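You operate a simulated robot arm through the tools that you are given. There is no shell and no other tool.

You run a simulated two-armed robot. Do the job below in one go: nothing can be reset, and whatever is moved stays where it is left.

JOB
Take the cap off the antifreeze bottle and lay it down on the top of the yellow table. Put the 16 bar gauge from the shelf of the tall frame on the top of the white table and the 40 bar gauge on the green blind. Take the blue cup and put it on the top of the white table. Take the strainer basket from the top of the low chest and put it on the top right shelf of the blue shelving. Take the squeegee and leave it on the deck of the lift table. Press the red relief button three times. Take the grey pad from the top of the low table and put it on the middle right shelf of the green shelving. Do these in any order. Set down upright: strainer basket.

It is judged by the outcome, as a careful person would: the job done as asked, and still so three seconds after it is handed in. It fails if anything else is knocked over, pushed out of place, dropped, spilled or broken. A push-on lid holds only when it is set on centred and level and pressed home; a screw cap is set on level and turned clockwise until tight.

ROBOT AND FRAMES
Two 7-joint arms with two-finger parallel grippers on one trunk, on a base that drives. Base frame: it is fixed to the floor where the robot stands at the start and does not move with it; the origin is under the middle of the robot, x ahead of it, y to its left, z up; the surface under the hand at the start is at about z = 850. Units: mm, rad, N and s.
The left shoulder is at the start at [20, 170, 1253], the right one opposite. With the tool pointing down near the work surface each hand reaches from about 100 to 660 mm from the robot's upright axis, wherever it stands, measured 20 degrees to its own side. Places, roughly: antifreeze bottle [500, 0, 1000]; blue cup (5x5x4 cm) [5300, 3400, 900]; deck of the lift table [-3100, 1200, 600]; gauge [5250, 3750, 1000]; green blind (10x10x1 cm) [5300, 3300, 800]; grey pad (15x6x5 cm) [-2700, -14200, 600]; middle right shelf of the green shelving [-5100, -13700, 800]; red relief button [-5600, -11000, 900]; squeegee (13x4x13 cm) [1300, 600, 900]; strainer basket (15x11x12 cm) [3100, 3200, 400]; top of the white table [3100, 1100, 800]; top right shelf of the blue shelving [-1200, 2100, 1400]. Payload 3.8 kg a hand.
The tool frame of a hand sits at the grasp point between the pads (the TCP): z along the fingers, y along the line on which they close. The tips reach 30 mm beyond it. The gripper opens to 110 mm. The fingers are 20 mm wide and 10 mm thick; the gripper's body (48 by 112 mm) begins 55 mm behind the TCP.
Orientation is that of the tool frame in the base frame, as a unit quaternion [w, x, y, z]. With the fingers straight down and closing along the base's y, the tool's x points along the base's -x, its y along +y and its z along -z.

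CONTROLS
- The arms move only by the tool step_arm. It takes "left_rows", "right_rows" or both (then of equal length, played together; a hand with none holds still); each is one flat list of numbers, 7 for each row, row after row: the shift along the tool's x, y, z in m, then the turn, a rotation vector about the tool's x, y, z in rad, then the gripper command, from -1 (fully open) to 1 (shut), values between in proportion. In form: [dx, dy, dz, wx, wy, wz, grip, dx, dy, dz, wx, wy, wz, grip, ...]. A call has 1 to 20 rows; each row is the pose to reach, as a shift and turn from the pose commanded when the call began, along the tool's axes at that moment. Rows are played at 5 a second. More than 50 mm and 0.15 rad between two rows, or a gripper value outside its range, and nothing of the call is played. A pose out of reach is approached as far as the arm can. The call stops where the force on the tool passes 40 N (or 10 N more than at its start, if that is more) or the arm is blocked; 0.2 s more then pass. Each finger travels about 72 mm/s and halts on what it meets, pressing with about 37 N; the grip force reading is that of the motor and also rises with nothing between the fingers. The clock runs only during rows and for 0.2 s after the last one: add rows that repeat a pose to give the fingers time. The reply holds the time, the measured pose of the TCP, the force on the tool along the base axes, the opening and the grip force, in the units named above and with some noise, with the torque about the TCP (base axes, N m) and any sound that the robot's microphone picked up, and new pictures: "views" is both (left out), scene, wrist or none (wrist: the cameras of the hands that moved).
- Cameras (640 x 400 px; columns grow to the right, rows downward): "scene" is now at [113.8, 15.3, 1398.6]; the picture's right is [0.07, -1.00, 0.00], its down [-0.58, -0.04, -0.81] and it looks along [0.81, 0.06, -0.58] (base axes); focal length 277 px, centre (320, 200). "left" rides on the left gripper at [72, -17, -103] in its tool frame; the picture's right is [0.23, 0.97, 0.00], its down [-0.76, 0.18, -0.62] and it looks along [-0.61, 0.14, 0.78] (tool axes); focal length 222 px, centre (320, 200). "right" rides on the right gripper at [72, 17, -103] in its tool frame; the picture's right is [-0.23, 0.97, 0.00], its down [-0.76, -0.18, -0.62] and it looks along [-0.61, -0.14, 0.78] (tool axes); focal length 222 px, centre (320, 200). There is no depth. A picture from a camera that has moved, and an enlarged one, comes with that camera's place and axes in the base frame and with its lens. The place of the scene camera against the robot may be out by one fixed shift of up to 12 mm in any direction.
- slide_trunk(by): slides the trunk up (or, below 0, down) by that many mm; the arms and the scene camera ride with it, the base frame stays. It gives what a move gives, with no picture.
- roll_base(legs): drives the robot by 1 to 6 legs, each [ahead, turn to the left] in mm and rad, along the robot's own axes; the way and the turn of a leg run together, so that a leg with both is an arc; at most 1500 mm and 3.142 rad a leg. The arms and the cameras ride along, it lands a little off, and it stops where it bumps. It gives what a move gives, and a new picture of the scene camera.
- pan_tilt(pan, tilt): turns the head with the scene camera to pan (to the left, within 1.396 rad either way) and tilt (down, from -0.506 to 1.204), counted from straight ahead of the robot. It gives what a move gives, and a new picture of the scene camera.
- inspect(camera, box): a new picture of the part [left, top, right, bottom] of that camera's present view, enlarged. It takes no simulated time.
- sign_off(): hands the job in; it is judged then, once.

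Nothing tells you exact positions but the pictures and the camera data. Unless the task says otherwise, let go and move clear before handing in.

The tools are called as a command line: name --argument value ..., lists and objects as JSON in quotes. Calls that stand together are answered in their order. step_arm: Moves the arms, as the interface text tells. Its arguments: {"type":"object","properties":{"left_rows":{"type":"array"},"right_rows":{"type":"array"},"views":{"type":"string","enum":["both","scene","wrist","none"]}},"required":[]} The other tools are called the same way: slide_trunk (by) slides the trunk up or down; roll_base (legs) drives the base; pan_tilt (pan, tilt) turns the head that bears the scene camera; inspect (camera, box) takes an enlarged picture of a part of a camera's view; sign_off () hands the job in.

At the start:

```text
time_s: 0.0
left_tcp_pos: [457.8, 261.6, 1195.5]
left_orientation: [0.001, 0.001, 1.0, 0.0]
left_contact_force: [0.2, 1.3, -0.5]
left_torque: [0.0, -0.01, -0.03]
left_gripper_width: 110.0
left_gripper_force: 0.2
right_tcp_pos: [495.8, -143.8, 1151.6]
right_orientation: [0.0, 0.0, 1.0, 0.0]
right_contact_force: [0.2, 0.8, 0.9]
right_torque: [0.03, 0.05, 0.0]
right_gripper_width: 110.0
right_gripper_force: 0.2
trunk travel left (down, up): [-350.0, 220.0]
robot x, y, heading: [-1.2, -0.2, -0.002]
head pan, tilt: [0.075, 0.62]
```

scene: 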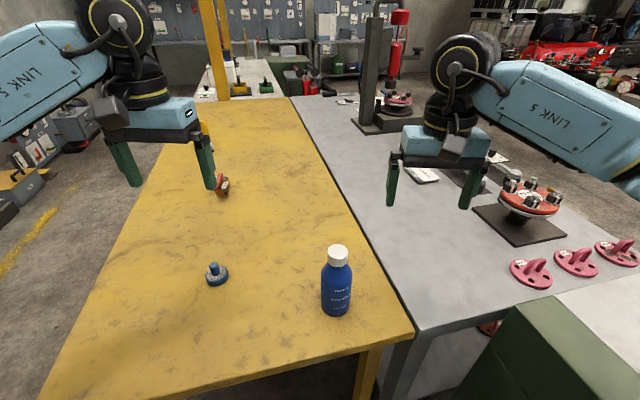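
right: 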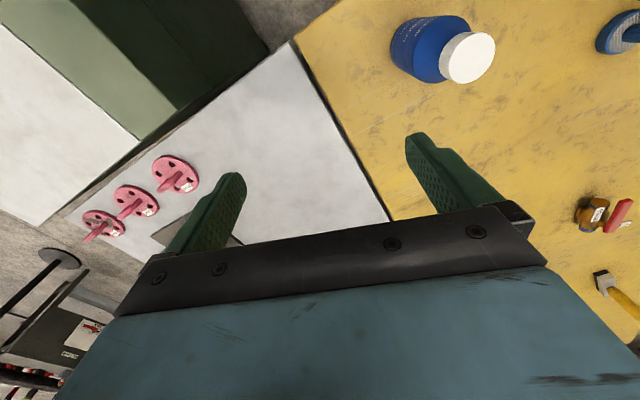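
left: 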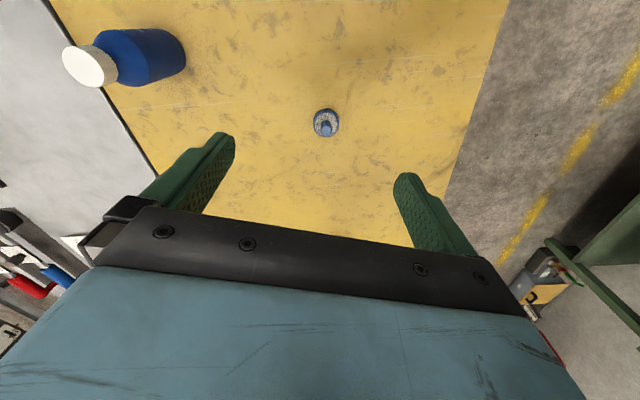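

I see a yellow table ahead with a blue bottle with a white cap on it, a small blue knob-like object, and a red/orange thing further back. I'll look closer at the bottle and cap first.

inspect --camera "scene" --box '[280, 220, 400, 330]'

inspect --camera "right" --box '[360, 0, 640, 175]'

inspect --camera "scene" --box '[180, 60, 420, 210]'

```text
3.64 times, centred on (340, 275) of scene
camera zoom: at [113.8, 15.3, 1398.6], right [0.07, -1.0, 0.0], down [-0.58, -0.04, -0.81], along [0.81, 0.06, -0.58], focal length 1009 px, centre (247, -73)
```

zoom: 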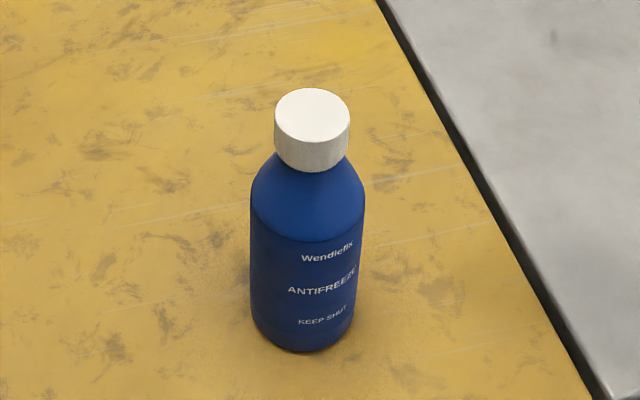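

```text
2.29 times, centred on (500, 88) of right
camera zoom: at [424.5, -125.8, 1254.6], right [0.23, 0.97, 0.0], down [0.76, -0.18, 0.62], along [0.61, -0.14, -0.78], focal length 508 px, centre (-91, 457)
```

zoom: 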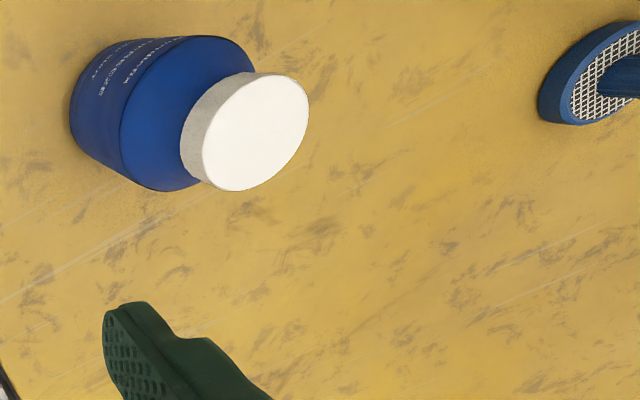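

```text
2.67 times, centred on (300, 135) of scene
camera zoom: at [113.8, 15.3, 1398.6], right [0.07, -1.0, 0.0], down [-0.58, -0.04, -0.81], along [0.81, 0.06, -0.58], focal length 740 px, centre (373, 373)
```

zoom: 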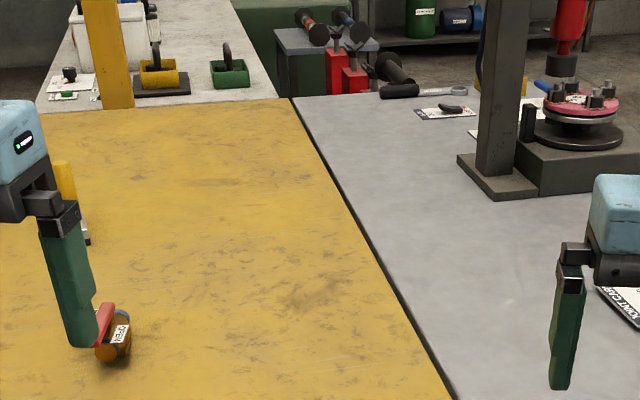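

The bottle stands at about (483, 4) with its cap top near z ≈ 1015, the cap about 39 mm and the body about 66 mm wide. I plan to hold the body with the left hand tilted from the left-rear and unscrew with the right hand from above; first I refine the position with the left wrist picture.

inspect --camera "left" --box '[40, 0, 240, 125]'

inspect --camera "left" --box '[270, 80, 380, 160]'

inspect --camera "right" --box '[520, 160, 640, 350]'

```text
3.20 times, centred on (140, 62) of left
camera zoom: at [385.8, 244.4, 1299.0], right [-0.23, 0.97, 0.0], down [0.76, 0.18, 0.62], along [0.61, 0.14, -0.78], focal length 711 px, centre (896, 640)
```

zoom: 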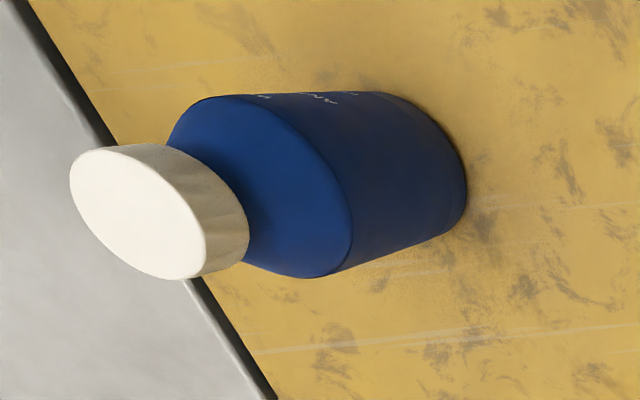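

```text
5.00 times, centred on (325, 120) of left
camera zoom: at [385.8, 244.4, 1299.0], right [-0.23, 0.97, 0.0], down [0.76, 0.18, 0.62], along [0.61, 0.14, -0.78], focal length 1111 px, centre (295, 600)
```

zoom: 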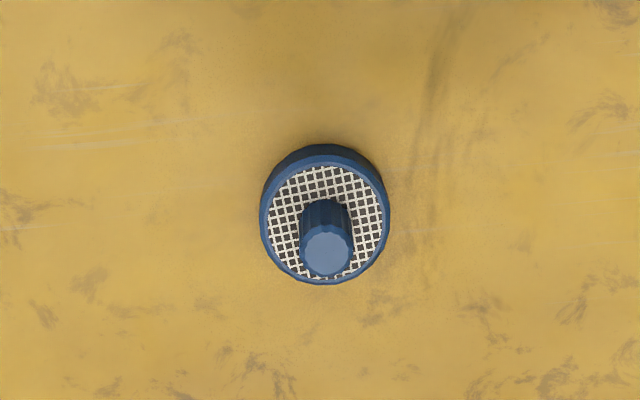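

```text
2.11 times, centred on (580, 255) of right
camera zoom: at [424.5, -125.8, 1254.6], right [0.23, 0.97, 0.0], down [0.76, -0.18, 0.62], along [0.61, -0.14, -0.78], focal length 468 px, centre (-227, 84)
```

zoom: 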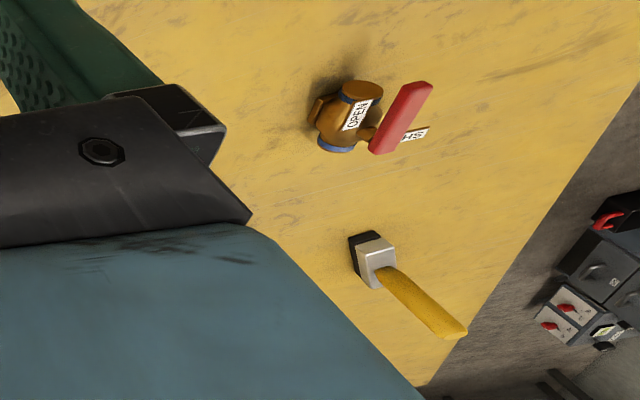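

The bottle axis resolves to about (482, 2) with the top at z ≈ 1019, and the yellow-handled squeegee stands upright near (1266, 610). I now swing the left hand to a tilted pre-grasp behind-left of the bottle.

step_arm --left_rows '[0.0035, -0.02, 0.0225, 0.0342, -0.0827, 0.0734, -1, 0.0071, -0.04, 0.045, 0.0685, -0.1653, 0.1469, -1, 0.0106, -0.06, 0.0674, 0.1027, -0.248, 0.2203, -1, 0.0142, -0.08, 0.0899, 0.1369, -0.3306, 0.2937, -1, 0.0177, -0.1, 0.1124, 0.1712, -0.4133, 0.3672, -1, 0.0212, -0.12, 0.1349, 0.2054, -0.4959, 0.4406, -1, 0.0248, -0.14, 0.1574, 0.2396, -0.5786, 0.514, -1, 0.0283, -0.16, 0.1798, 0.2738, -0.6612, 0.5874, -1, 0.0319, -0.18, 0.2023, 0.3081, -0.7439, 0.6609, -1, 0.0354, -0.2, 0.2248, 0.3423, -0.8265, 0.7343, -1, 0.0354, -0.2, 0.2248, 0.3423, -0.8265, 0.7343, -1]' --views "both"

```text
time_s: 2.4
left_tcp_pos: [421.2, 60.2, 970.3]
left_orientation: [0.392, 0.347, 0.837, -0.162]
left_contact_force: [-0.4, 0.3, -0.2]
left_torque: [0.0, 0.0, -0.04]
left_gripper_width: 110.0
left_gripper_force: 0.1
right_tcp_pos: [498.2, -143.3, 1151.0]
right_orientation: [0.0, 0.0, 1.0, 0.0]
right_contact_force: [0.5, 0.2, 0.6]
right_torque: [0.01, 0.02, 0.01]
right_gripper_width: 109.9
right_gripper_force: 0.0
trunk travel left (down, up): [-350.0, 220.0]
robot x, y, heading: [-0.9, 1.1, -0.002]
head pan, tilt: [0.075, 0.62]
camera scene: at [113.7, 15.4, 1398.6], right [0.07, -1.0, 0.0], down [-0.58, -0.04, -0.81], along [0.81, 0.06, -0.58], focal length 277 px, centre (320, 200)
camera left: at [321.4, 137.8, 981.0], right [0.59, 0.79, -0.17], down [0.13, 0.12, 0.98], along [0.8, -0.6, -0.04], focal length 222 px, centre (320, 200)
```

scene: 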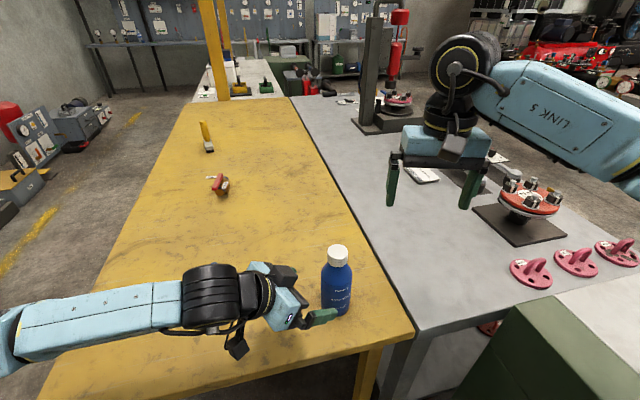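
left: 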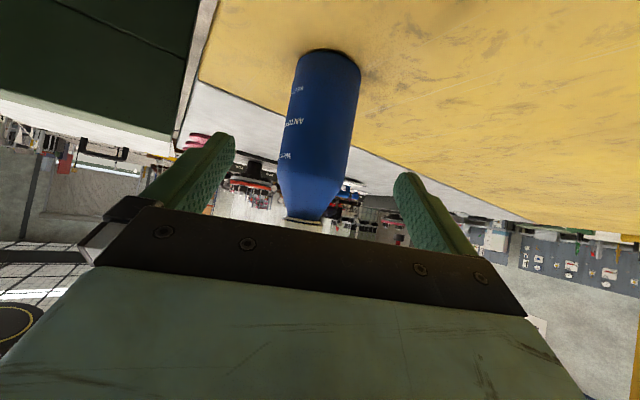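

The left hand is in place with the bottle centred between its fingers. I now advance 110 mm along the tool axis and close on the body.

step_arm --left_rows '[0, 0, 0.03, 0, 0, 0, -1, 0, 0, 0.06, 0, 0, 0, -1, 0, 0, 0.085, 0, 0, 0, -1, 0, 0, 0.11, 0, 0, 0, -1, 0, 0, 0.11, 0, 0, 0, -1]' --views "both"

```text
time_s: 3.6
left_tcp_pos: [481.4, 0.7, 901.6]
left_orientation: [0.391, 0.347, 0.837, -0.161]
left_contact_force: [-2.6, 1.8, 7.7]
left_torque: [-0.06, -0.07, -0.02]
left_gripper_width: 110.3
left_gripper_force: 0.1
right_tcp_pos: [497.4, -142.8, 1151.8]
right_orientation: [0.0, 0.0, 1.0, -0.001]
right_contact_force: [0.3, -0.8, -0.7]
right_torque: [0.01, -0.01, 0.02]
right_gripper_width: 110.1
right_gripper_force: 0.0
trunk travel left (down, up): [-350.0, 220.0]
robot x, y, heading: [0.8, 3.0, -0.003]
head pan, tilt: [0.075, 0.62]
camera scene: at [112.8, 15.6, 1398.8], right [0.07, -1.0, 0.0], down [-0.58, -0.04, -0.81], along [0.81, 0.06, -0.58], focal length 277 px, centre (320, 200)
camera left: at [381.5, 77.5, 911.4], right [0.59, 0.79, -0.17], down [0.13, 0.12, 0.98], along [0.8, -0.6, -0.04], focal length 222 px, centre (320, 200)
```

scene: 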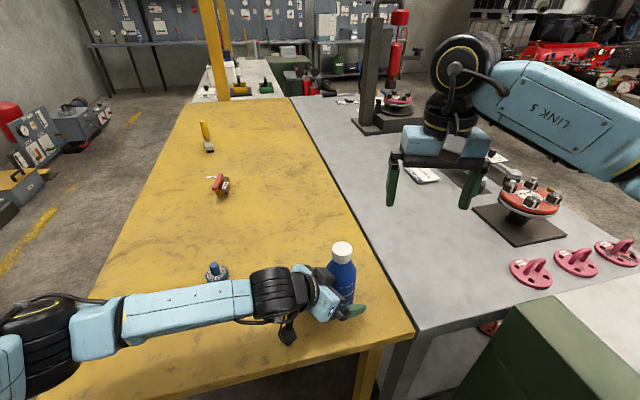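
left: 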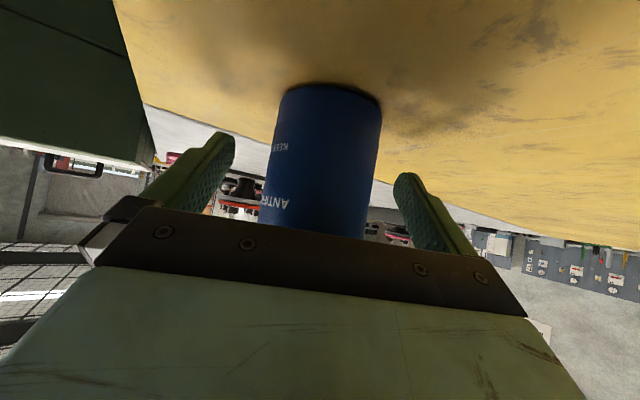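

The palm has nudged the bottle's shoulder by about a centimetre. I back off along the tool axis so that only the finger pads will touch it, and check.

step_arm --left_rows '[0, 0, -0.012, 0, 0, 0, -1, 0, 0, -0.012, 0, 0, 0, -1]' --views "both"

inspect --camera "scene" --box '[280, 220, 400, 330]'

inspect --camera "left" --box '[140, 50, 480, 262]'

```text
time_s: 4.2
left_tcp_pos: [474.6, 8.3, 908.4]
left_orientation: [0.389, 0.348, 0.838, -0.162]
left_contact_force: [0.6, -0.5, -0.4]
left_torque: [-0.01, -0.02, 0.03]
left_gripper_width: 110.2
left_gripper_force: 0.1
right_tcp_pos: [498.0, -143.8, 1151.2]
right_orientation: [0.0, 0.0, 1.0, 0.0]
right_contact_force: [-0.2, 0.9, -0.1]
right_torque: [0.03, 0.01, 0.0]
right_gripper_width: 110.0
right_gripper_force: 0.0
trunk travel left (down, up): [-350.0, 220.0]
robot x, y, heading: [0.1, -1.2, -0.001]
head pan, tilt: [0.075, 0.62]
camera scene: at [114.0, 15.1, 1398.6], right [0.07, -1.0, 0.0], down [-0.58, -0.04, -0.81], along [0.81, 0.06, -0.58], focal length 277 px, centre (320, 200)
camera left: at [375.1, 84.6, 918.5], right [0.59, 0.79, -0.17], down [0.13, 0.12, 0.98], along [0.8, -0.6, -0.04], focal length 222 px, centre (320, 200)
```

scene: 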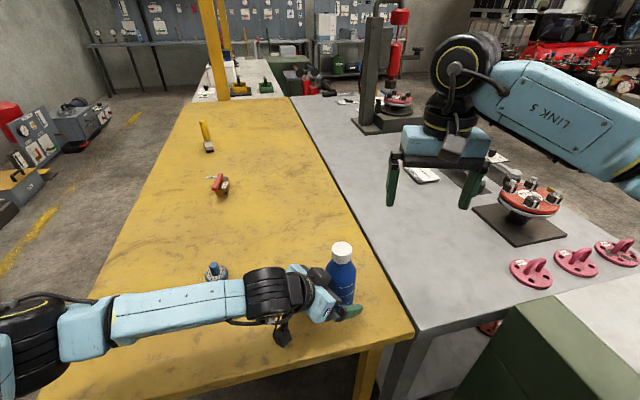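
left: 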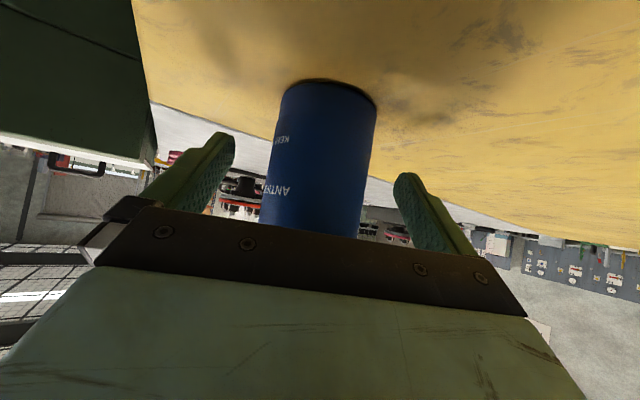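

```text
3.64 times, centred on (340, 275) of scene
camera zoom: at [114.0, 15.1, 1398.6], right [0.07, -1.0, 0.0], down [-0.58, -0.04, -0.81], along [0.81, 0.06, -0.58], focal length 1009 px, centre (247, -73)
```

zoom: 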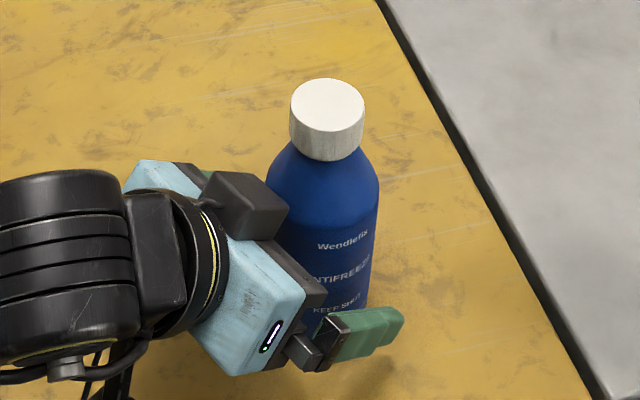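

```text
1.88 times, centred on (310, 156) of left
camera zoom: at [375.1, 84.6, 918.5], right [0.59, 0.79, -0.17], down [0.13, 0.12, 0.98], along [0.8, -0.6, -0.04], focal length 418 px, centre (339, 283)
```

zoom: 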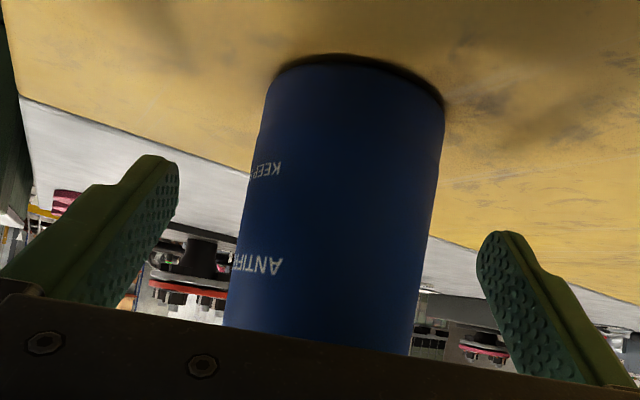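

The bottle is still upright, about 12 mm from where it stood. I shift the hand 10 mm forward horizontally so that the pads cover the body, and close the fingers.

step_arm --left_rows '[-0.0064, 0, 0.0077, 0, 0, 0, -1, -0.0064, 0, 0.0077, 0, 0, 0, -0.2, -0.0064, 0, 0.0077, 0, 0, 0, 0.1, -0.0064, 0, 0.0077, 0, 0, 0, 1, -0.0064, 0, 0.0077, 0, 0, 0, 1, -0.0064, 0, 0.0077, 0, 0, 0, 1]' --views "both"

```text
time_s: 5.6
left_tcp_pos: [481.2, 0.6, 908.1]
left_orientation: [0.391, 0.347, 0.837, -0.162]
left_contact_force: [-0.7, 1.3, 1.3]
left_torque: [-0.07, 0.08, -0.03]
left_gripper_width: 62.3
left_gripper_force: 37.1
right_tcp_pos: [496.5, -143.6, 1151.9]
right_orientation: [0.0, 0.001, 1.0, 0.0]
right_contact_force: [0.1, -0.9, -0.5]
right_torque: [0.01, 0.0, -0.02]
right_gripper_width: 109.9
right_gripper_force: 0.2
trunk travel left (down, up): [-350.0, 220.0]
robot x, y, heading: [-1.1, -0.5, 0.005]
head pan, tilt: [0.075, 0.62]
camera scene: at [113.6, 15.4, 1398.6], right [0.07, -1.0, 0.0], down [-0.58, -0.04, -0.81], along [0.81, 0.06, -0.58], focal length 277 px, centre (320, 200)
camera left: at [382.2, 77.7, 919.1], right [0.59, 0.79, -0.17], down [0.13, 0.12, 0.98], along [0.8, -0.6, -0.04], focal length 222 px, centre (320, 200)
```

scene: 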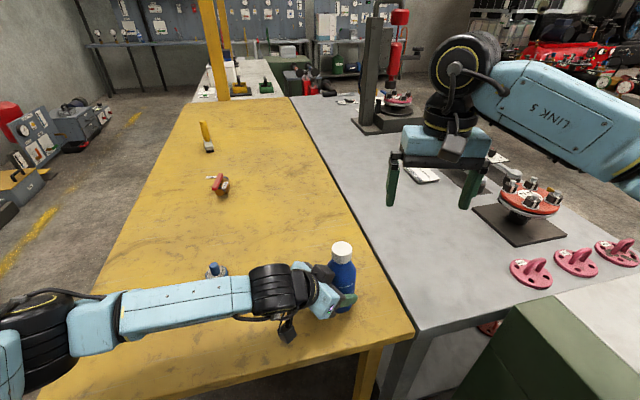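
left: 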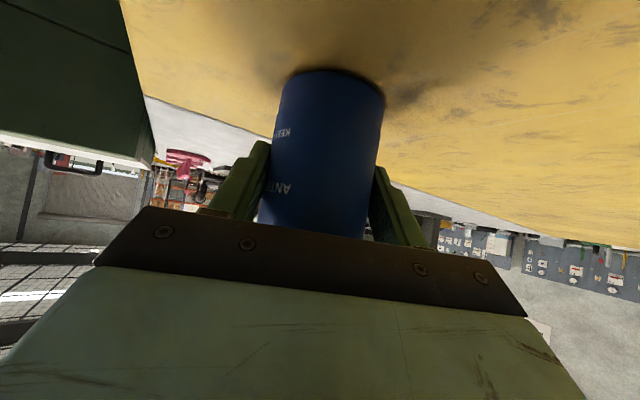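

The left hand holds the bottle firmly. Next I locate the cap precisely with the right wrist camera.

inspect --camera "right" --box '[360, 0, 560, 125]'

inspect --camera "scene" --box '[290, 225, 390, 288]'

```text
3.20 times, centred on (460, 62) of right
camera zoom: at [424.4, -125.8, 1254.7], right [0.23, 0.97, 0.0], down [0.76, -0.18, 0.62], along [0.61, -0.14, -0.78], focal length 711 px, centre (-128, 640)
```

zoom: 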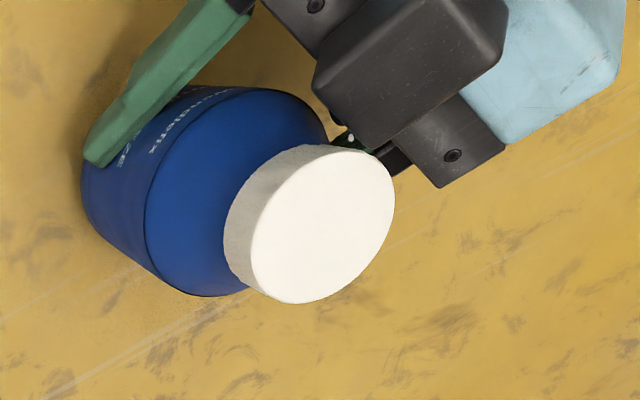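

```text
6.35 times, centred on (340, 256) of scene
camera zoom: at [113.6, 15.4, 1398.6], right [0.07, -1.0, 0.0], down [-0.58, -0.04, -0.81], along [0.81, 0.06, -0.58], focal length 1762 px, centre (193, -159)
```

zoom: 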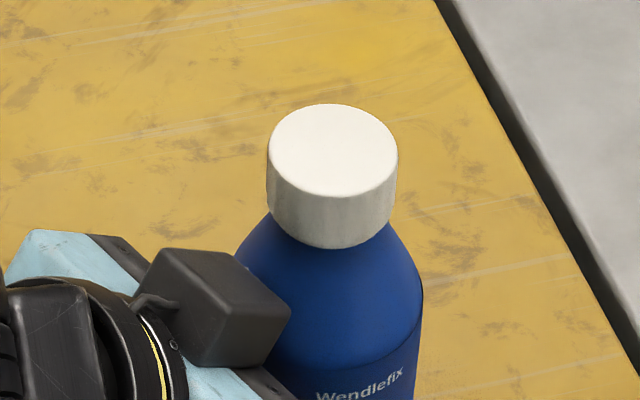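

The cap centre is at about (489, −6) with its top at z ≈ 1019. I bring the right hand over it with open fingers and then down so the tips stop just below the cap's rim.

step_arm --right_rows '[0.002, 0.0344, 0.0104, 0, 0, 0, -1, 0.004, 0.0688, 0.0208, 0, 0, 0, -1, 0.006, 0.1031, 0.0311, 0, 0, 0, -1, 0.008, 0.1375, 0.0415, 0, 0, 0, -1, 0.008, 0.1375, 0.0415, 0, 0, 0, -1]' --views "both"

```text
time_s: 6.8
left_tcp_pos: [482.0, 1.0, 908.9]
left_orientation: [0.391, 0.346, 0.838, -0.16]
left_contact_force: [0.0, 1.0, 2.5]
left_torque: [-0.12, 0.14, 0.0]
left_gripper_width: 62.3
left_gripper_force: 36.6
right_tcp_pos: [489.6, -3.7, 1107.9]
right_orientation: [0.0, -0.001, 1.0, -0.001]
right_contact_force: [0.4, 0.5, 0.5]
right_torque: [0.0, 0.03, 0.01]
right_gripper_width: 110.0
right_gripper_force: 0.1
trunk travel left (down, up): [-350.0, 220.0]
robot x, y, heading: [0.1, 2.3, -0.001]
head pan, tilt: [0.075, 0.62]
camera scene: at [113.4, 15.2, 1398.7], right [0.07, -1.0, 0.0], down [-0.58, -0.04, -0.81], along [0.81, 0.06, -0.58], focal length 277 px, centre (320, 200)
camera right: at [416.6, 12.7, 1212.3], right [0.23, 0.97, 0.0], down [0.76, -0.18, 0.62], along [0.61, -0.14, -0.78], focal length 222 px, centre (320, 200)
```

scene: 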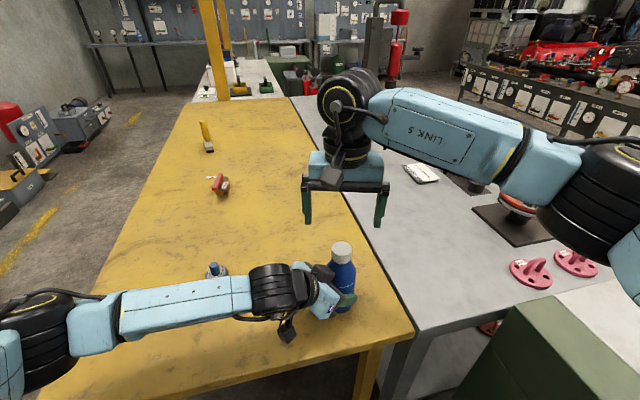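
right: 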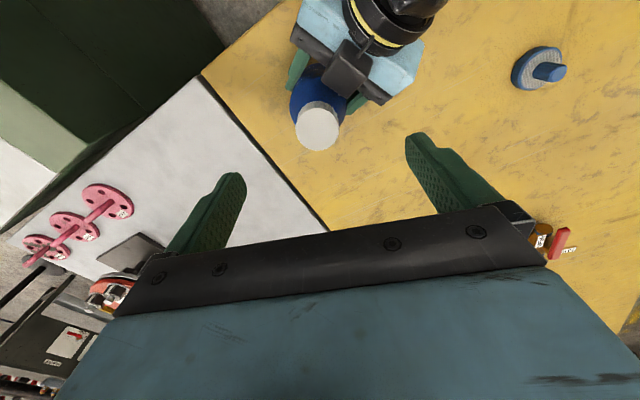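

The cap is right below the right hand. I descend 75 mm and close on it.

step_arm --right_rows '[0, -0.0005, 0.025, 0, 0, 0, -1, 0, -0.001, 0.05, 0, 0, 0, -1, 0, -0.001, 0.075, 0, 0, 0, -1, 0, -0.001, 0.075, 0, 0, 0, -0.3, 0, -0.001, 0.075, 0, 0, 0, 0.1, 0, -0.001, 0.075, 0, 0, 0, 1, 0, -0.001, 0.075, 0, 0, 0, 1, 0, -0.001, 0.075, 0, 0, 0, 1]' --views "both"

inspect --camera "scene" --box '[260, 180, 420, 340]'

```text
time_s: 8.6
left_tcp_pos: [482.1, 0.8, 908.9]
left_orientation: [0.391, 0.347, 0.837, -0.162]
left_contact_force: [-1.4, 6.3, 3.1]
left_torque: [-0.98, 0.17, -0.03]
left_gripper_width: 62.3
left_gripper_force: 37.3
right_tcp_pos: [489.5, -6.3, 1034.1]
right_orientation: [-0.001, 0.001, 1.0, 0.0]
right_contact_force: [-0.4, -8.1, 0.0]
right_torque: [-0.19, -0.05, 0.04]
right_gripper_width: 35.0
right_gripper_force: 37.1
trunk travel left (down, up): [-350.0, 220.0]
robot x, y, heading: [-0.6, -3.1, 0.001]
head pan, tilt: [0.075, 0.62]
camera scene: at [113.3, 15.2, 1398.7], right [0.07, -1.0, 0.0], down [-0.58, -0.04, -0.81], along [0.81, 0.06, -0.58], focal length 277 px, centre (320, 200)
camera right: at [416.7, 10.9, 1138.3], right [0.23, 0.97, 0.0], down [0.76, -0.18, 0.62], along [0.61, -0.14, -0.78], focal length 222 px, centre (320, 200)
```

scene: 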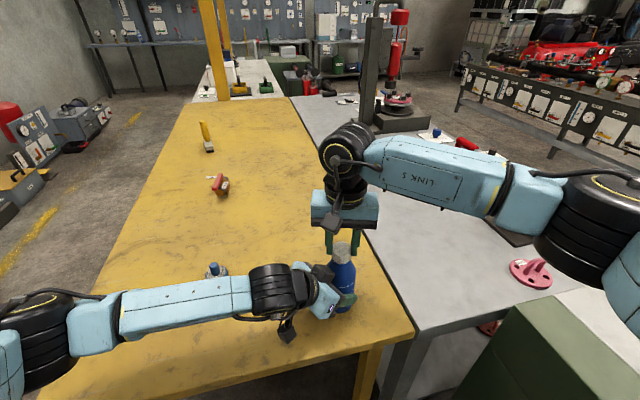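
right: 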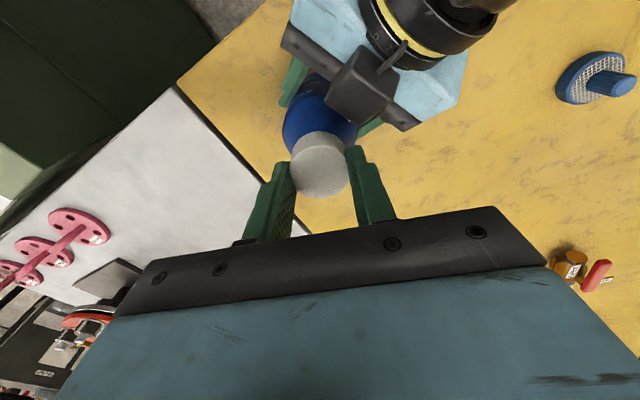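

```text
2.50 times, centred on (340, 260) of scene
camera zoom: at [113.3, 15.2, 1398.7], right [0.07, -1.0, 0.0], down [-0.58, -0.04, -0.81], along [0.81, 0.06, -0.58], focal length 694 px, centre (270, 50)
```

zoom: 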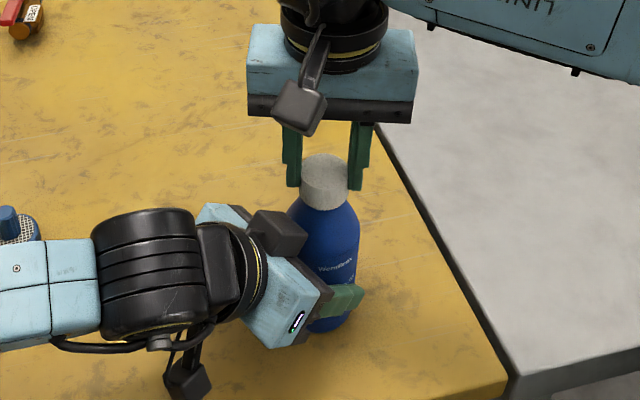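

The right fingers hold the cap. I turn it counter-clockwise (seen from above) by 1.5 rad and watch the torque.

step_arm --right_rows '[0, -0.001, 0, 0, 0, 0, 1, 0, -0.001, 0, 0, 0, -0.15, 1, 0, -0.001, 0, 0, 0, -0.3, 1, 0, -0.001, 0, 0, 0, -0.45, 1, 0, -0.001, 0, 0, 0, -0.6, 1, 0, -0.001, 0, 0, 0, -0.75, 1, 0, -0.001, 0, 0, 0, -0.9, 1, 0, -0.001, 0, 0, 0, -1.05, 1, 0, -0.001, 0, 0, 0, -1.2, 1, 0, -0.001, 0, 0, 0, -1.35, 1, 0, -0.001, 0, 0, 0, -1.5, 1]' --views "both"

inspect --camera "scene" --box '[260, 180, 420, 340]'

```text
time_s: 11.0
left_tcp_pos: [483.2, 1.2, 908.3]
left_orientation: [0.391, 0.347, 0.837, -0.162]
left_contact_force: [0.7, -0.8, 2.1]
left_torque: [0.18, 0.1, -0.02]
left_gripper_width: 62.2
left_gripper_force: 37.1
right_tcp_pos: [489.5, -7.5, 1035.3]
right_orientation: [0.0, -0.479, 0.878, 0.0]
right_contact_force: [0.3, 3.1, 3.0]
right_torque: [0.09, 0.01, 0.01]
right_gripper_width: 34.7
right_gripper_force: 37.4
right hand out of reach, approached as far as the arm can: row 9, 10, 11
trunk travel left (down, up): [-350.0, 220.0]
robot x, y, heading: [-4.1, 2.1, -0.004]
head pan, tilt: [0.075, 0.62]
camera scene: at [113.5, 15.6, 1398.7], right [0.07, -1.0, 0.0], down [-0.58, -0.04, -0.81], along [0.81, 0.06, -0.58], focal length 277 px, centre (320, 200)
camera right: at [435.3, -58.8, 1138.4], right [-0.7, 0.72, 0.0], down [0.56, 0.55, 0.62], along [0.45, 0.43, -0.78], focal length 222 px, centre (320, 200)
```

scene: 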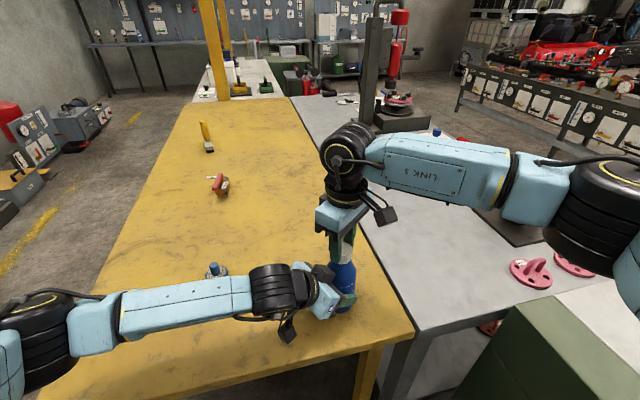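
right: 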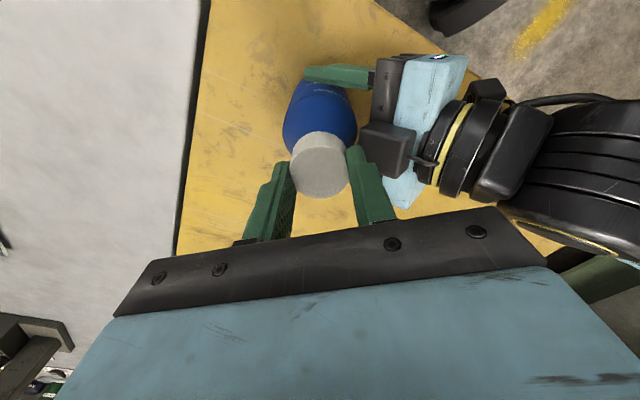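

```text
2.50 times, centred on (340, 260) of scene
camera zoom: at [113.5, 15.6, 1398.7], right [0.07, -1.0, 0.0], down [-0.58, -0.04, -0.81], along [0.81, 0.06, -0.58], focal length 694 px, centre (270, 50)
```

zoom: 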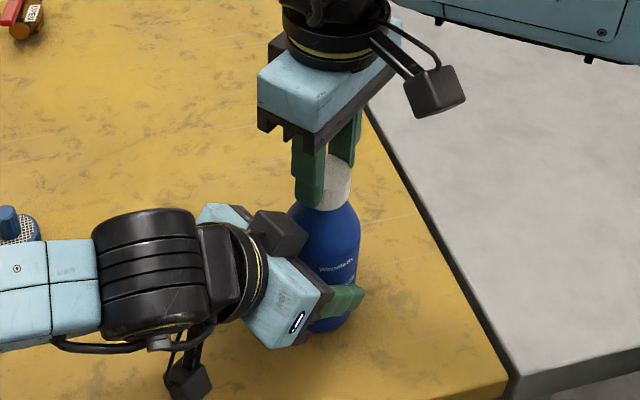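

The right wrist reached its limit at about 1.0 rad of turn; the bottle itself did not turn. I open, raise slightly and turn the wrist back for a longer stroke.

step_arm --right_rows '[0, 0, 0, 0, 0, 0, -0.2, 0, 0, -0.015, 0, 0, 0.1, -0.2, 0, 0, -0.03, 0, 0, 0.25, -0.2, 0, 0, -0.03, 0, 0, 0.4, -0.2, 0, 0, -0.03, 0, 0, 0.55, -0.2, 0, 0, -0.03, 0, 0, 0.7, -0.2, 0, 0, -0.03, 0, 0, 0.85, -0.2, 0, 0, -0.03, 0, 0, 1.0, -0.2, 0, 0, -0.03, 0, 0, 1.15, -0.2, 0, 0, -0.03, 0, 0, 1.3, -0.2, 0, 0, -0.03, 0, 0, 1.45, -0.2, 0, 0, -0.03, 0, 0, 1.6, -0.2, 0, 0, -0.03, 0, 0, 1.75, -0.2, 0, 0, -0.03, 0, 0, 1.9, -0.2, 0, 0, -0.03, 0, 0, 2.05, -0.2, 0, 0, -0.03, 0, 0, 2.2, -0.2, 0, 0, -0.03, 0, 0, 2.35, -0.2, 0, 0, -0.03, 0, 0, 2.5, -0.2, 0, 0, -0.03, 0, 0, 2.65, -0.2, 0, 0, -0.03, 0, 0, 2.8, -0.2]' --views "both"

inspect --camera "scene" --box '[260, 180, 420, 340]'

```text
time_s: 15.2
left_tcp_pos: [481.8, 1.0, 907.5]
left_orientation: [0.39, 0.346, 0.838, -0.161]
left_contact_force: [-1.3, 0.3, 3.6]
left_torque: [-0.14, 0.19, -0.03]
left_gripper_width: 62.1
left_gripper_force: 37.1
right_tcp_pos: [488.6, -8.0, 1064.3]
right_orientation: [-0.001, 0.784, 0.62, -0.001]
right_contact_force: [-0.8, -0.8, -0.3]
right_torque: [0.01, -0.01, -0.04]
right_gripper_width: 65.9
right_gripper_force: 0.0
trunk travel left (down, up): [-350.0, 220.0]
robot x, y, heading: [1.1, -1.5, 0.001]
head pan, tilt: [0.075, 0.62]
camera scene: at [113.3, 15.4, 1398.7], right [0.07, -1.0, 0.0], down [-0.58, -0.04, -0.81], along [0.81, 0.06, -0.58], focal length 277 px, centre (320, 200)
camera right: at [521.9, 59.5, 1168.3], right [0.9, -0.45, 0.0], down [-0.35, -0.7, 0.62], along [-0.28, -0.56, -0.78], focal length 222 px, centre (320, 200)
```

scene: 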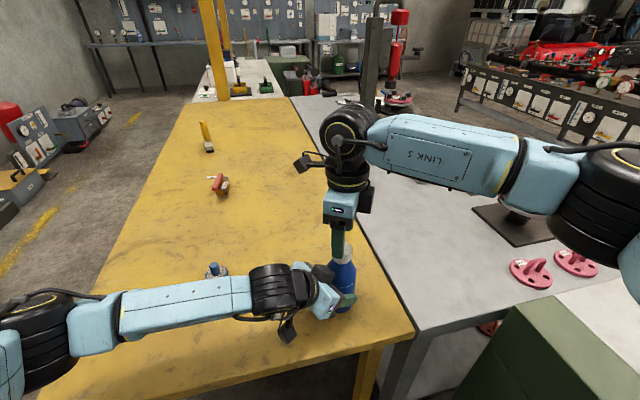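
right: 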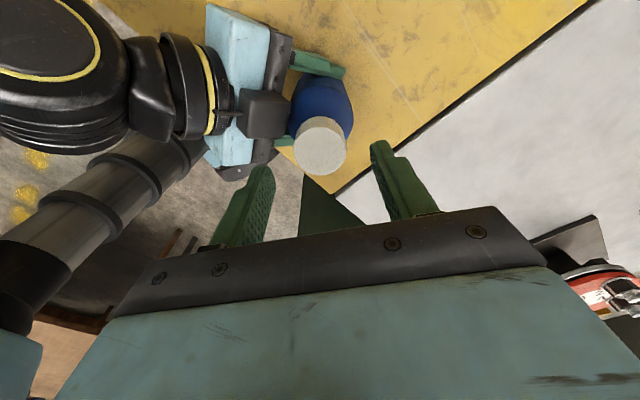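

```text
2.50 times, centred on (340, 260) of scene
camera zoom: at [113.3, 15.4, 1398.7], right [0.07, -1.0, 0.0], down [-0.58, -0.04, -0.81], along [0.81, 0.06, -0.58], focal length 694 px, centre (270, 50)
```

zoom: 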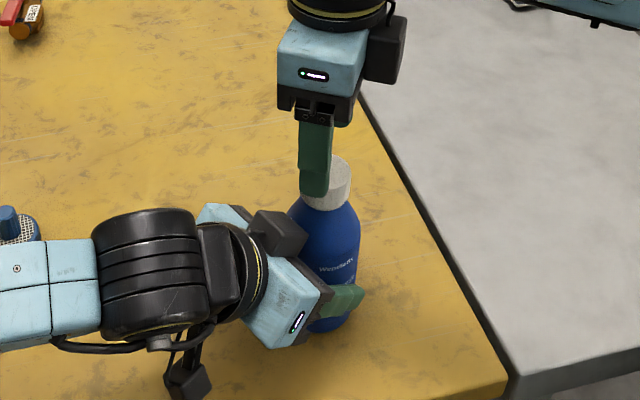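

The wrist is now back at −1.8 rad. I lower, regrip the cap and turn it counter-clockwise again.

step_arm --right_rows '[0, 0, 0.015, 0, 0, 0, -0.2, 0, 0, 0.029, 0, 0, 0, -0.2, 0, 0, 0.029, 0, 0, 0, 0.3, 0, 0, 0.029, 0, 0, 0, 1, 0, 0, 0.029, 0, 0, 0, 1, 0, 0, 0.029, 0, 0, 0, 1, 0, 0, 0.029, 0, 0, -0.15, 1, 0, 0, 0.029, 0, 0, -0.3, 1, 0, 0, 0.029, 0, 0, -0.45, 1, 0, 0, 0.029, 0, 0, -0.6, 1, 0, 0, 0.029, 0, 0, -0.75, 1, 0, 0, 0.0285, 0, 0, -0.9, 1, 0, 0, 0.0285, 0, 0, -1.05, 1, 0, 0, 0.0285, 0, 0, -1.2, 1, 0, 0, 0.0285, 0, 0, -1.35, 1, 0, 0, 0.028, 0, 0, -1.5, 1, 0, 0, 0.028, 0, 0, -1.65, 1, 0, 0, 0.028, 0, 0, -1.8, 1, 0, 0, 0.028, 0, 0, -1.95, 1, 0, 0, 0.028, 0, 0, -2.1, 1]' --views "both"

inspect --camera "scene" --box '[260, 180, 420, 340]'

```text
time_s: 19.4
left_tcp_pos: [481.5, -0.2, 908.8]
left_orientation: [0.391, 0.347, 0.837, -0.162]
left_contact_force: [-3.8, 1.7, 3.4]
left_torque: [-0.16, -0.05, -0.04]
left_gripper_width: 62.1
left_gripper_force: 37.2
right_tcp_pos: [489.1, -9.0, 1037.5]
right_orientation: [0.0, -0.15, 0.989, 0.0]
right_contact_force: [2.0, -0.6, -1.4]
right_torque: [0.01, -0.15, 0.02]
right_gripper_width: 34.5
right_gripper_force: 36.6
trunk travel left (down, up): [-350.0, 220.0]
robot x, y, heading: [0.5, -5.3, -0.006]
head pan, tilt: [0.075, 0.62]
camera scene: at [113.5, 15.4, 1398.7], right [0.07, -1.0, 0.0], down [-0.58, -0.04, -0.81], along [0.81, 0.06, -0.58], focal length 277 px, centre (320, 200)
camera right: at [414.6, -12.6, 1140.4], right [-0.07, 1.0, 0.0], down [0.78, 0.06, 0.62], along [0.62, 0.05, -0.78], focal length 222 px, centre (320, 200)
```

scene: 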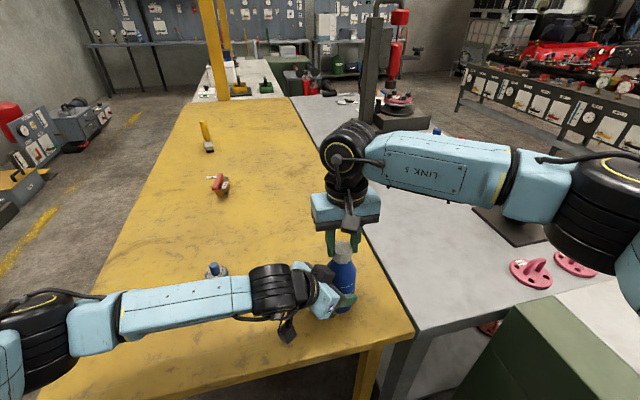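
right: 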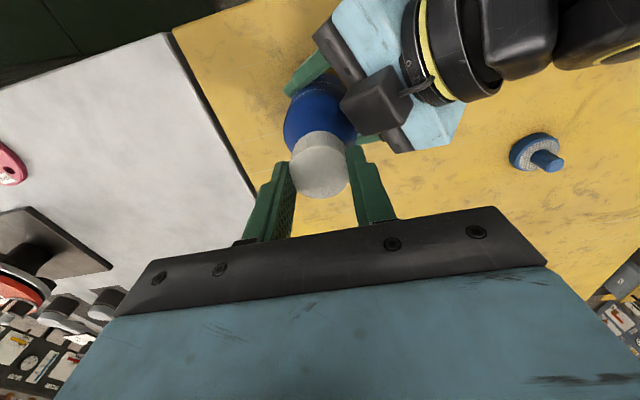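

```text
2.50 times, centred on (340, 260) of scene
camera zoom: at [113.5, 15.4, 1398.7], right [0.07, -1.0, 0.0], down [-0.58, -0.04, -0.81], along [0.81, 0.06, -0.58], focal length 694 px, centre (270, 50)
```

zoom: 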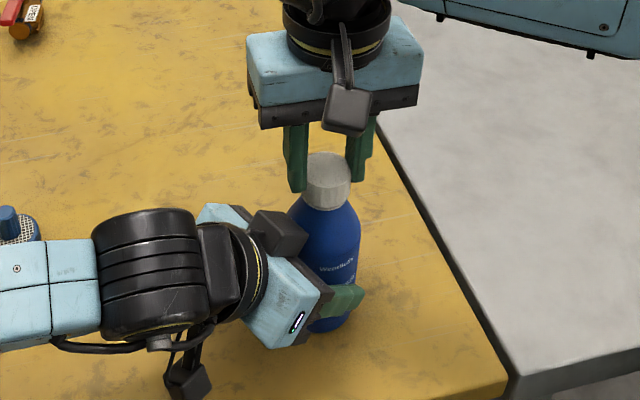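

Another 2.1 rad done. I continue to the wrist limit and then test with a small lift.

step_arm --right_rows '[0, 0, 0, 0, 0, -0.15, 1, 0, 0, 0, 0, 0, -0.3, 1, 0, 0, -0.0005, 0, 0, -0.45, 1, 0, 0, -0.0005, 0, 0, -0.6, 1, 0, 0, -0.001, 0, 0, -0.65, 1, 0, 0, -0.003, 0, 0, -0.65, 1, 0, 0, -0.005, 0, 0, -0.65, 1, 0, 0, -0.005, 0, 0, -0.65, 1]' --views "scene"

inspect --camera "scene" --box '[290, 215, 390, 315]'

```text
time_s: 21.2
left_tcp_pos: [482.9, -1.1, 910.2]
left_orientation: [0.393, 0.347, 0.836, -0.163]
left_contact_force: [-5.5, 0.6, 18.2]
left_torque: [-0.19, -0.4, -0.06]
left_gripper_width: 62.0
left_gripper_force: 37.1
right_tcp_pos: [490.0, -8.4, 1040.7]
right_orientation: [-0.001, -0.457, 0.889, -0.001]
right_contact_force: [5.0, -0.6, -22.2]
right_torque: [0.04, -0.29, 0.0]
right_gripper_width: 34.7
right_gripper_force: 37.4
trunk travel left (down, up): [-350.0, 220.0]
robot x, y, heading: [2.1, -0.2, 0.001]
head pan, tilt: [0.075, 0.62]
camera scene: at [114.0, 15.3, 1398.6], right [0.07, -1.0, 0.0], down [-0.58, -0.04, -0.81], along [0.81, 0.06, -0.58], focal length 277 px, centre (320, 200)
```

scene: 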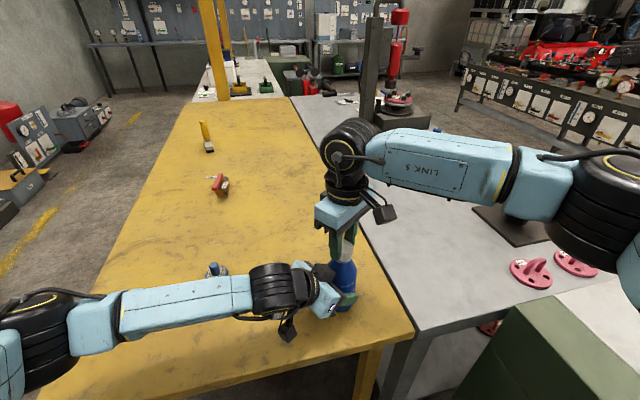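

```text
4.00 times, centred on (340, 265) of scene
camera zoom: at [114.0, 15.3, 1398.6], right [0.07, -1.0, 0.0], down [-0.58, -0.04, -0.81], along [0.81, 0.06, -0.58], focal length 1110 px, centre (240, -60)
```

zoom: 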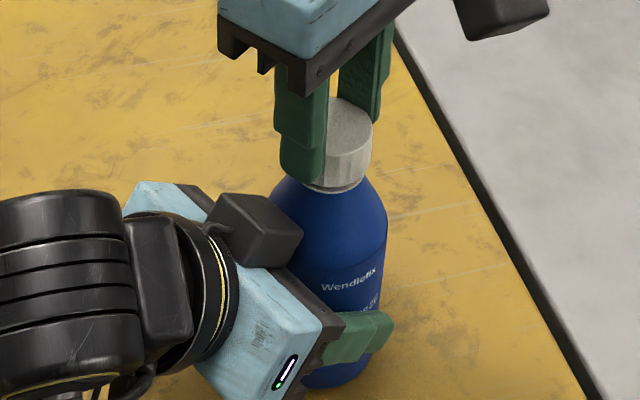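

The cap has risen a little but is still threaded. I relieve the pull, open, turn back and regrip for another stroke.

step_arm --right_rows '[0, 0, 0.004, 0, 0, 0, 1, 0, 0, 0.004, 0, 0, 0, -0.2, 0, 0, -0.01, 0, 0, 0.1, -0.2, 0, 0, -0.025, 0, 0, 0.25, -0.2, 0, 0, -0.025, 0, 0, 0.4, -0.2, 0, 0, -0.025, 0, 0, 0.55, -0.2, 0, 0, -0.025, 0, 0, 0.7, -0.2, 0, 0, -0.025, 0, 0, 0.85, -0.2, 0, 0, -0.025, 0, 0, 1.0, -0.2, 0, 0, -0.025, 0, 0, 1.15, -0.2, 0, 0, -0.025, 0, 0, 1.3, -0.2, 0, 0, -0.025, 0, 0, 1.45, -0.2, 0, 0, -0.025, 0, 0, 1.6, -0.2, 0, 0, -0.025, 0, 0, 1.75, -0.2, 0, 0, -0.025, 0, 0, 1.9, -0.2, 0, 0, -0.025, 0, 0, 2.05, -0.2, 0, 0, -0.025, 0, 0, 2.2, -0.2, 0, 0, -0.025, 0, 0, 2.35, -0.2, 0, 0, -0.025, 0, 0, 2.5, -0.2, 0, 0, -0.025, 0, 0, 2.65, -0.2]' --views "none"

inspect --camera "scene" --box '[290, 215, 390, 315]'

inspect --camera "right" --box '[220, 60, 440, 220]'

```text
time_s: 25.4
left_tcp_pos: [481.6, 0.3, 907.9]
left_orientation: [0.391, 0.347, 0.837, -0.161]
left_contact_force: [0.5, 1.5, 5.0]
left_torque: [-0.08, 0.08, -0.01]
left_gripper_width: 61.8
left_gripper_force: 37.1
right_tcp_pos: [489.2, -8.2, 1066.4]
right_orientation: [-0.001, 0.753, 0.658, 0.0]
right_contact_force: [0.3, 0.2, 0.1]
right_torque: [-0.01, -0.01, 0.01]
right_gripper_width: 65.9
right_gripper_force: 0.0
trunk travel left (down, up): [-350.0, 220.0]
robot x, y, heading: [2.5, 0.9, -0.001]
head pan, tilt: [0.075, 0.62]
```

```text
4.00 times, centred on (340, 265) of scene
camera zoom: at [113.5, 15.7, 1398.6], right [0.07, -1.0, 0.0], down [-0.58, -0.04, -0.81], along [0.81, 0.06, -0.58], focal length 1110 px, centre (240, -60)
```

zoom: 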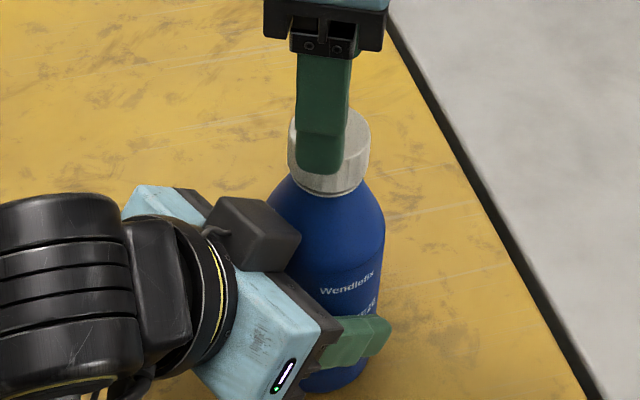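

```text
2.50 times, centred on (330, 140) of right
camera zoom: at [515.2, 62.6, 1170.2], right [0.94, -0.35, 0.0], down [-0.28, -0.73, 0.62], along [-0.22, -0.58, -0.78], focal length 555 px, centre (295, 350)
```

zoom: 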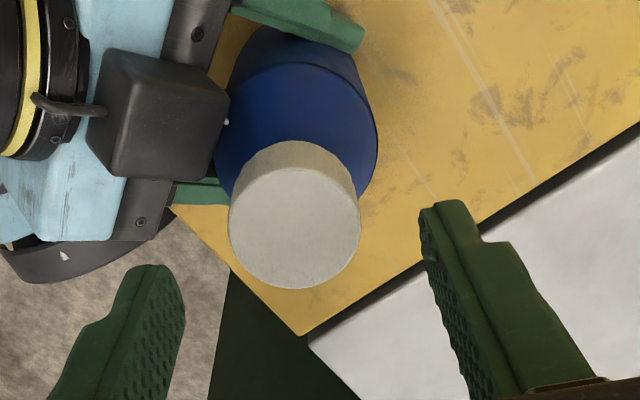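

The cap is visibly higher with the neck ring showing. I regrip, centred a bit better, and turn again.

step_arm --right_rows '[0.002, 0, 0.015, 0, 0, 0, -0.2, 0.002, 0, 0.029, 0, 0, 0, -0.2, 0.002, 0, 0.029, 0, 0, 0, 0.3, 0.002, 0, 0.029, 0, 0, 0, 1, 0.002, 0, 0.029, 0, 0, 0, 1, 0.002, 0, 0.029, 0, 0, -0.15, 1, 0.002, 0, 0.029, 0, 0, -0.3, 1, 0.002, 0, 0.029, 0, 0, -0.45, 1, 0.002, 0, 0.0285, 0, 0, -0.6, 1, 0.002, 0, 0.0285, 0, 0, -0.75, 1, 0.002, 0, 0.0285, 0, 0, -0.9, 1, 0.002, 0, 0.028, 0, 0, -1.05, 1, 0.002, 0, 0.028, 0, 0, -1.2, 1, 0.002, 0, 0.028, 0, 0, -1.35, 1, 0.002, 0, 0.0275, 0, 0, -1.5, 1, 0.002, 0, 0.0275, 0, 0, -1.65, 1, 0.002, 0, 0.0275, 0, 0, -1.8, 1, 0.002, 0, 0.027, 0, 0, -1.95, 1, 0.002, 0, 0.027, 0, 0, -2.1, 1, 0.002, 0, 0.027, 0, 0, -2.25, 1]' --views "none"

step_arm --right_rows '[0, 0, 0, 0, 0, -0.15, 1, 0, 0, 0, 0, 0, -0.3, 1, 0, 0, 0, 0, 0, -0.4, 1, 0, 0, -0.003, 0, 0, -0.4, 1, 0, 0, -0.005, 0, 0, -0.4, 1, 0, 0, -0.005, 0, 0, -0.4, 1]' --views "scene"

inspect --camera "scene" --box '[290, 215, 390, 315]'

```text
time_s: 29.6
left_tcp_pos: [482.9, 0.4, 908.9]
left_orientation: [0.39, 0.347, 0.838, -0.161]
left_contact_force: [-0.4, -0.8, 0.1]
left_torque: [-0.13, 0.02, -0.08]
left_gripper_width: 61.8
left_gripper_force: 37.1
right_tcp_pos: [488.3, -5.2, 1040.5]
right_orientation: [0.0, -0.272, 0.962, 0.0]
right_contact_force: [-0.6, -0.4, 1.1]
right_torque: [0.01, 0.03, 0.02]
right_gripper_width: 34.7
right_gripper_force: 37.3
trunk travel left (down, up): [-350.0, 220.0]
robot x, y, heading: [-3.5, -1.9, -0.002]
head pan, tilt: [0.075, 0.62]
```

```text
time_s: 31.0
left_tcp_pos: [481.6, 0.6, 908.1]
left_orientation: [0.39, 0.347, 0.837, -0.162]
left_contact_force: [-1.8, -0.9, -0.7]
left_torque: [-0.11, 0.02, -0.08]
left_gripper_width: 61.5
left_gripper_force: 36.3
right_tcp_pos: [489.3, -6.7, 1044.8]
right_orientation: [0.001, -0.458, 0.889, -0.001]
right_contact_force: [-0.4, -0.4, -0.7]
right_torque: [0.01, -0.03, 0.01]
right_gripper_width: 34.7
right_gripper_force: 36.5
trunk travel left (down, up): [-350.0, 220.0]
robot x, y, heading: [3.2, 0.9, -0.003]
head pan, tilt: [0.075, 0.62]
camera scene: at [113.7, 15.3, 1398.6], right [0.07, -1.0, 0.0], down [-0.58, -0.04, -0.81], along [0.81, 0.06, -0.58], focal length 277 px, centre (320, 200)
```

scene: 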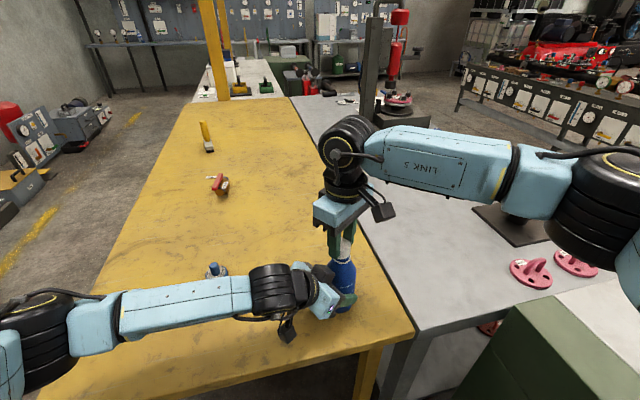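

```text
4.00 times, centred on (340, 265) of scene
camera zoom: at [113.7, 15.3, 1398.6], right [0.07, -1.0, 0.0], down [-0.58, -0.04, -0.81], along [0.81, 0.06, -0.58], focal length 1110 px, centre (240, -60)
```

zoom: 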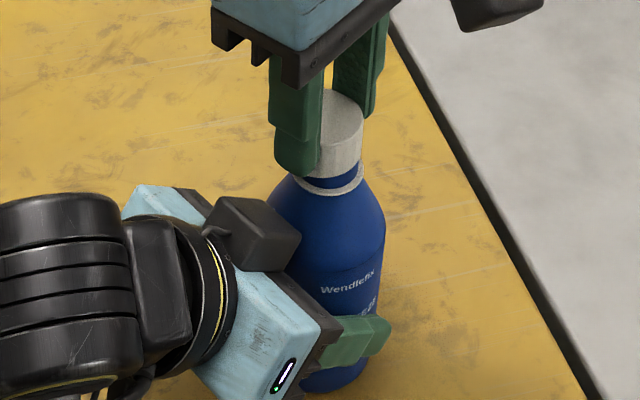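

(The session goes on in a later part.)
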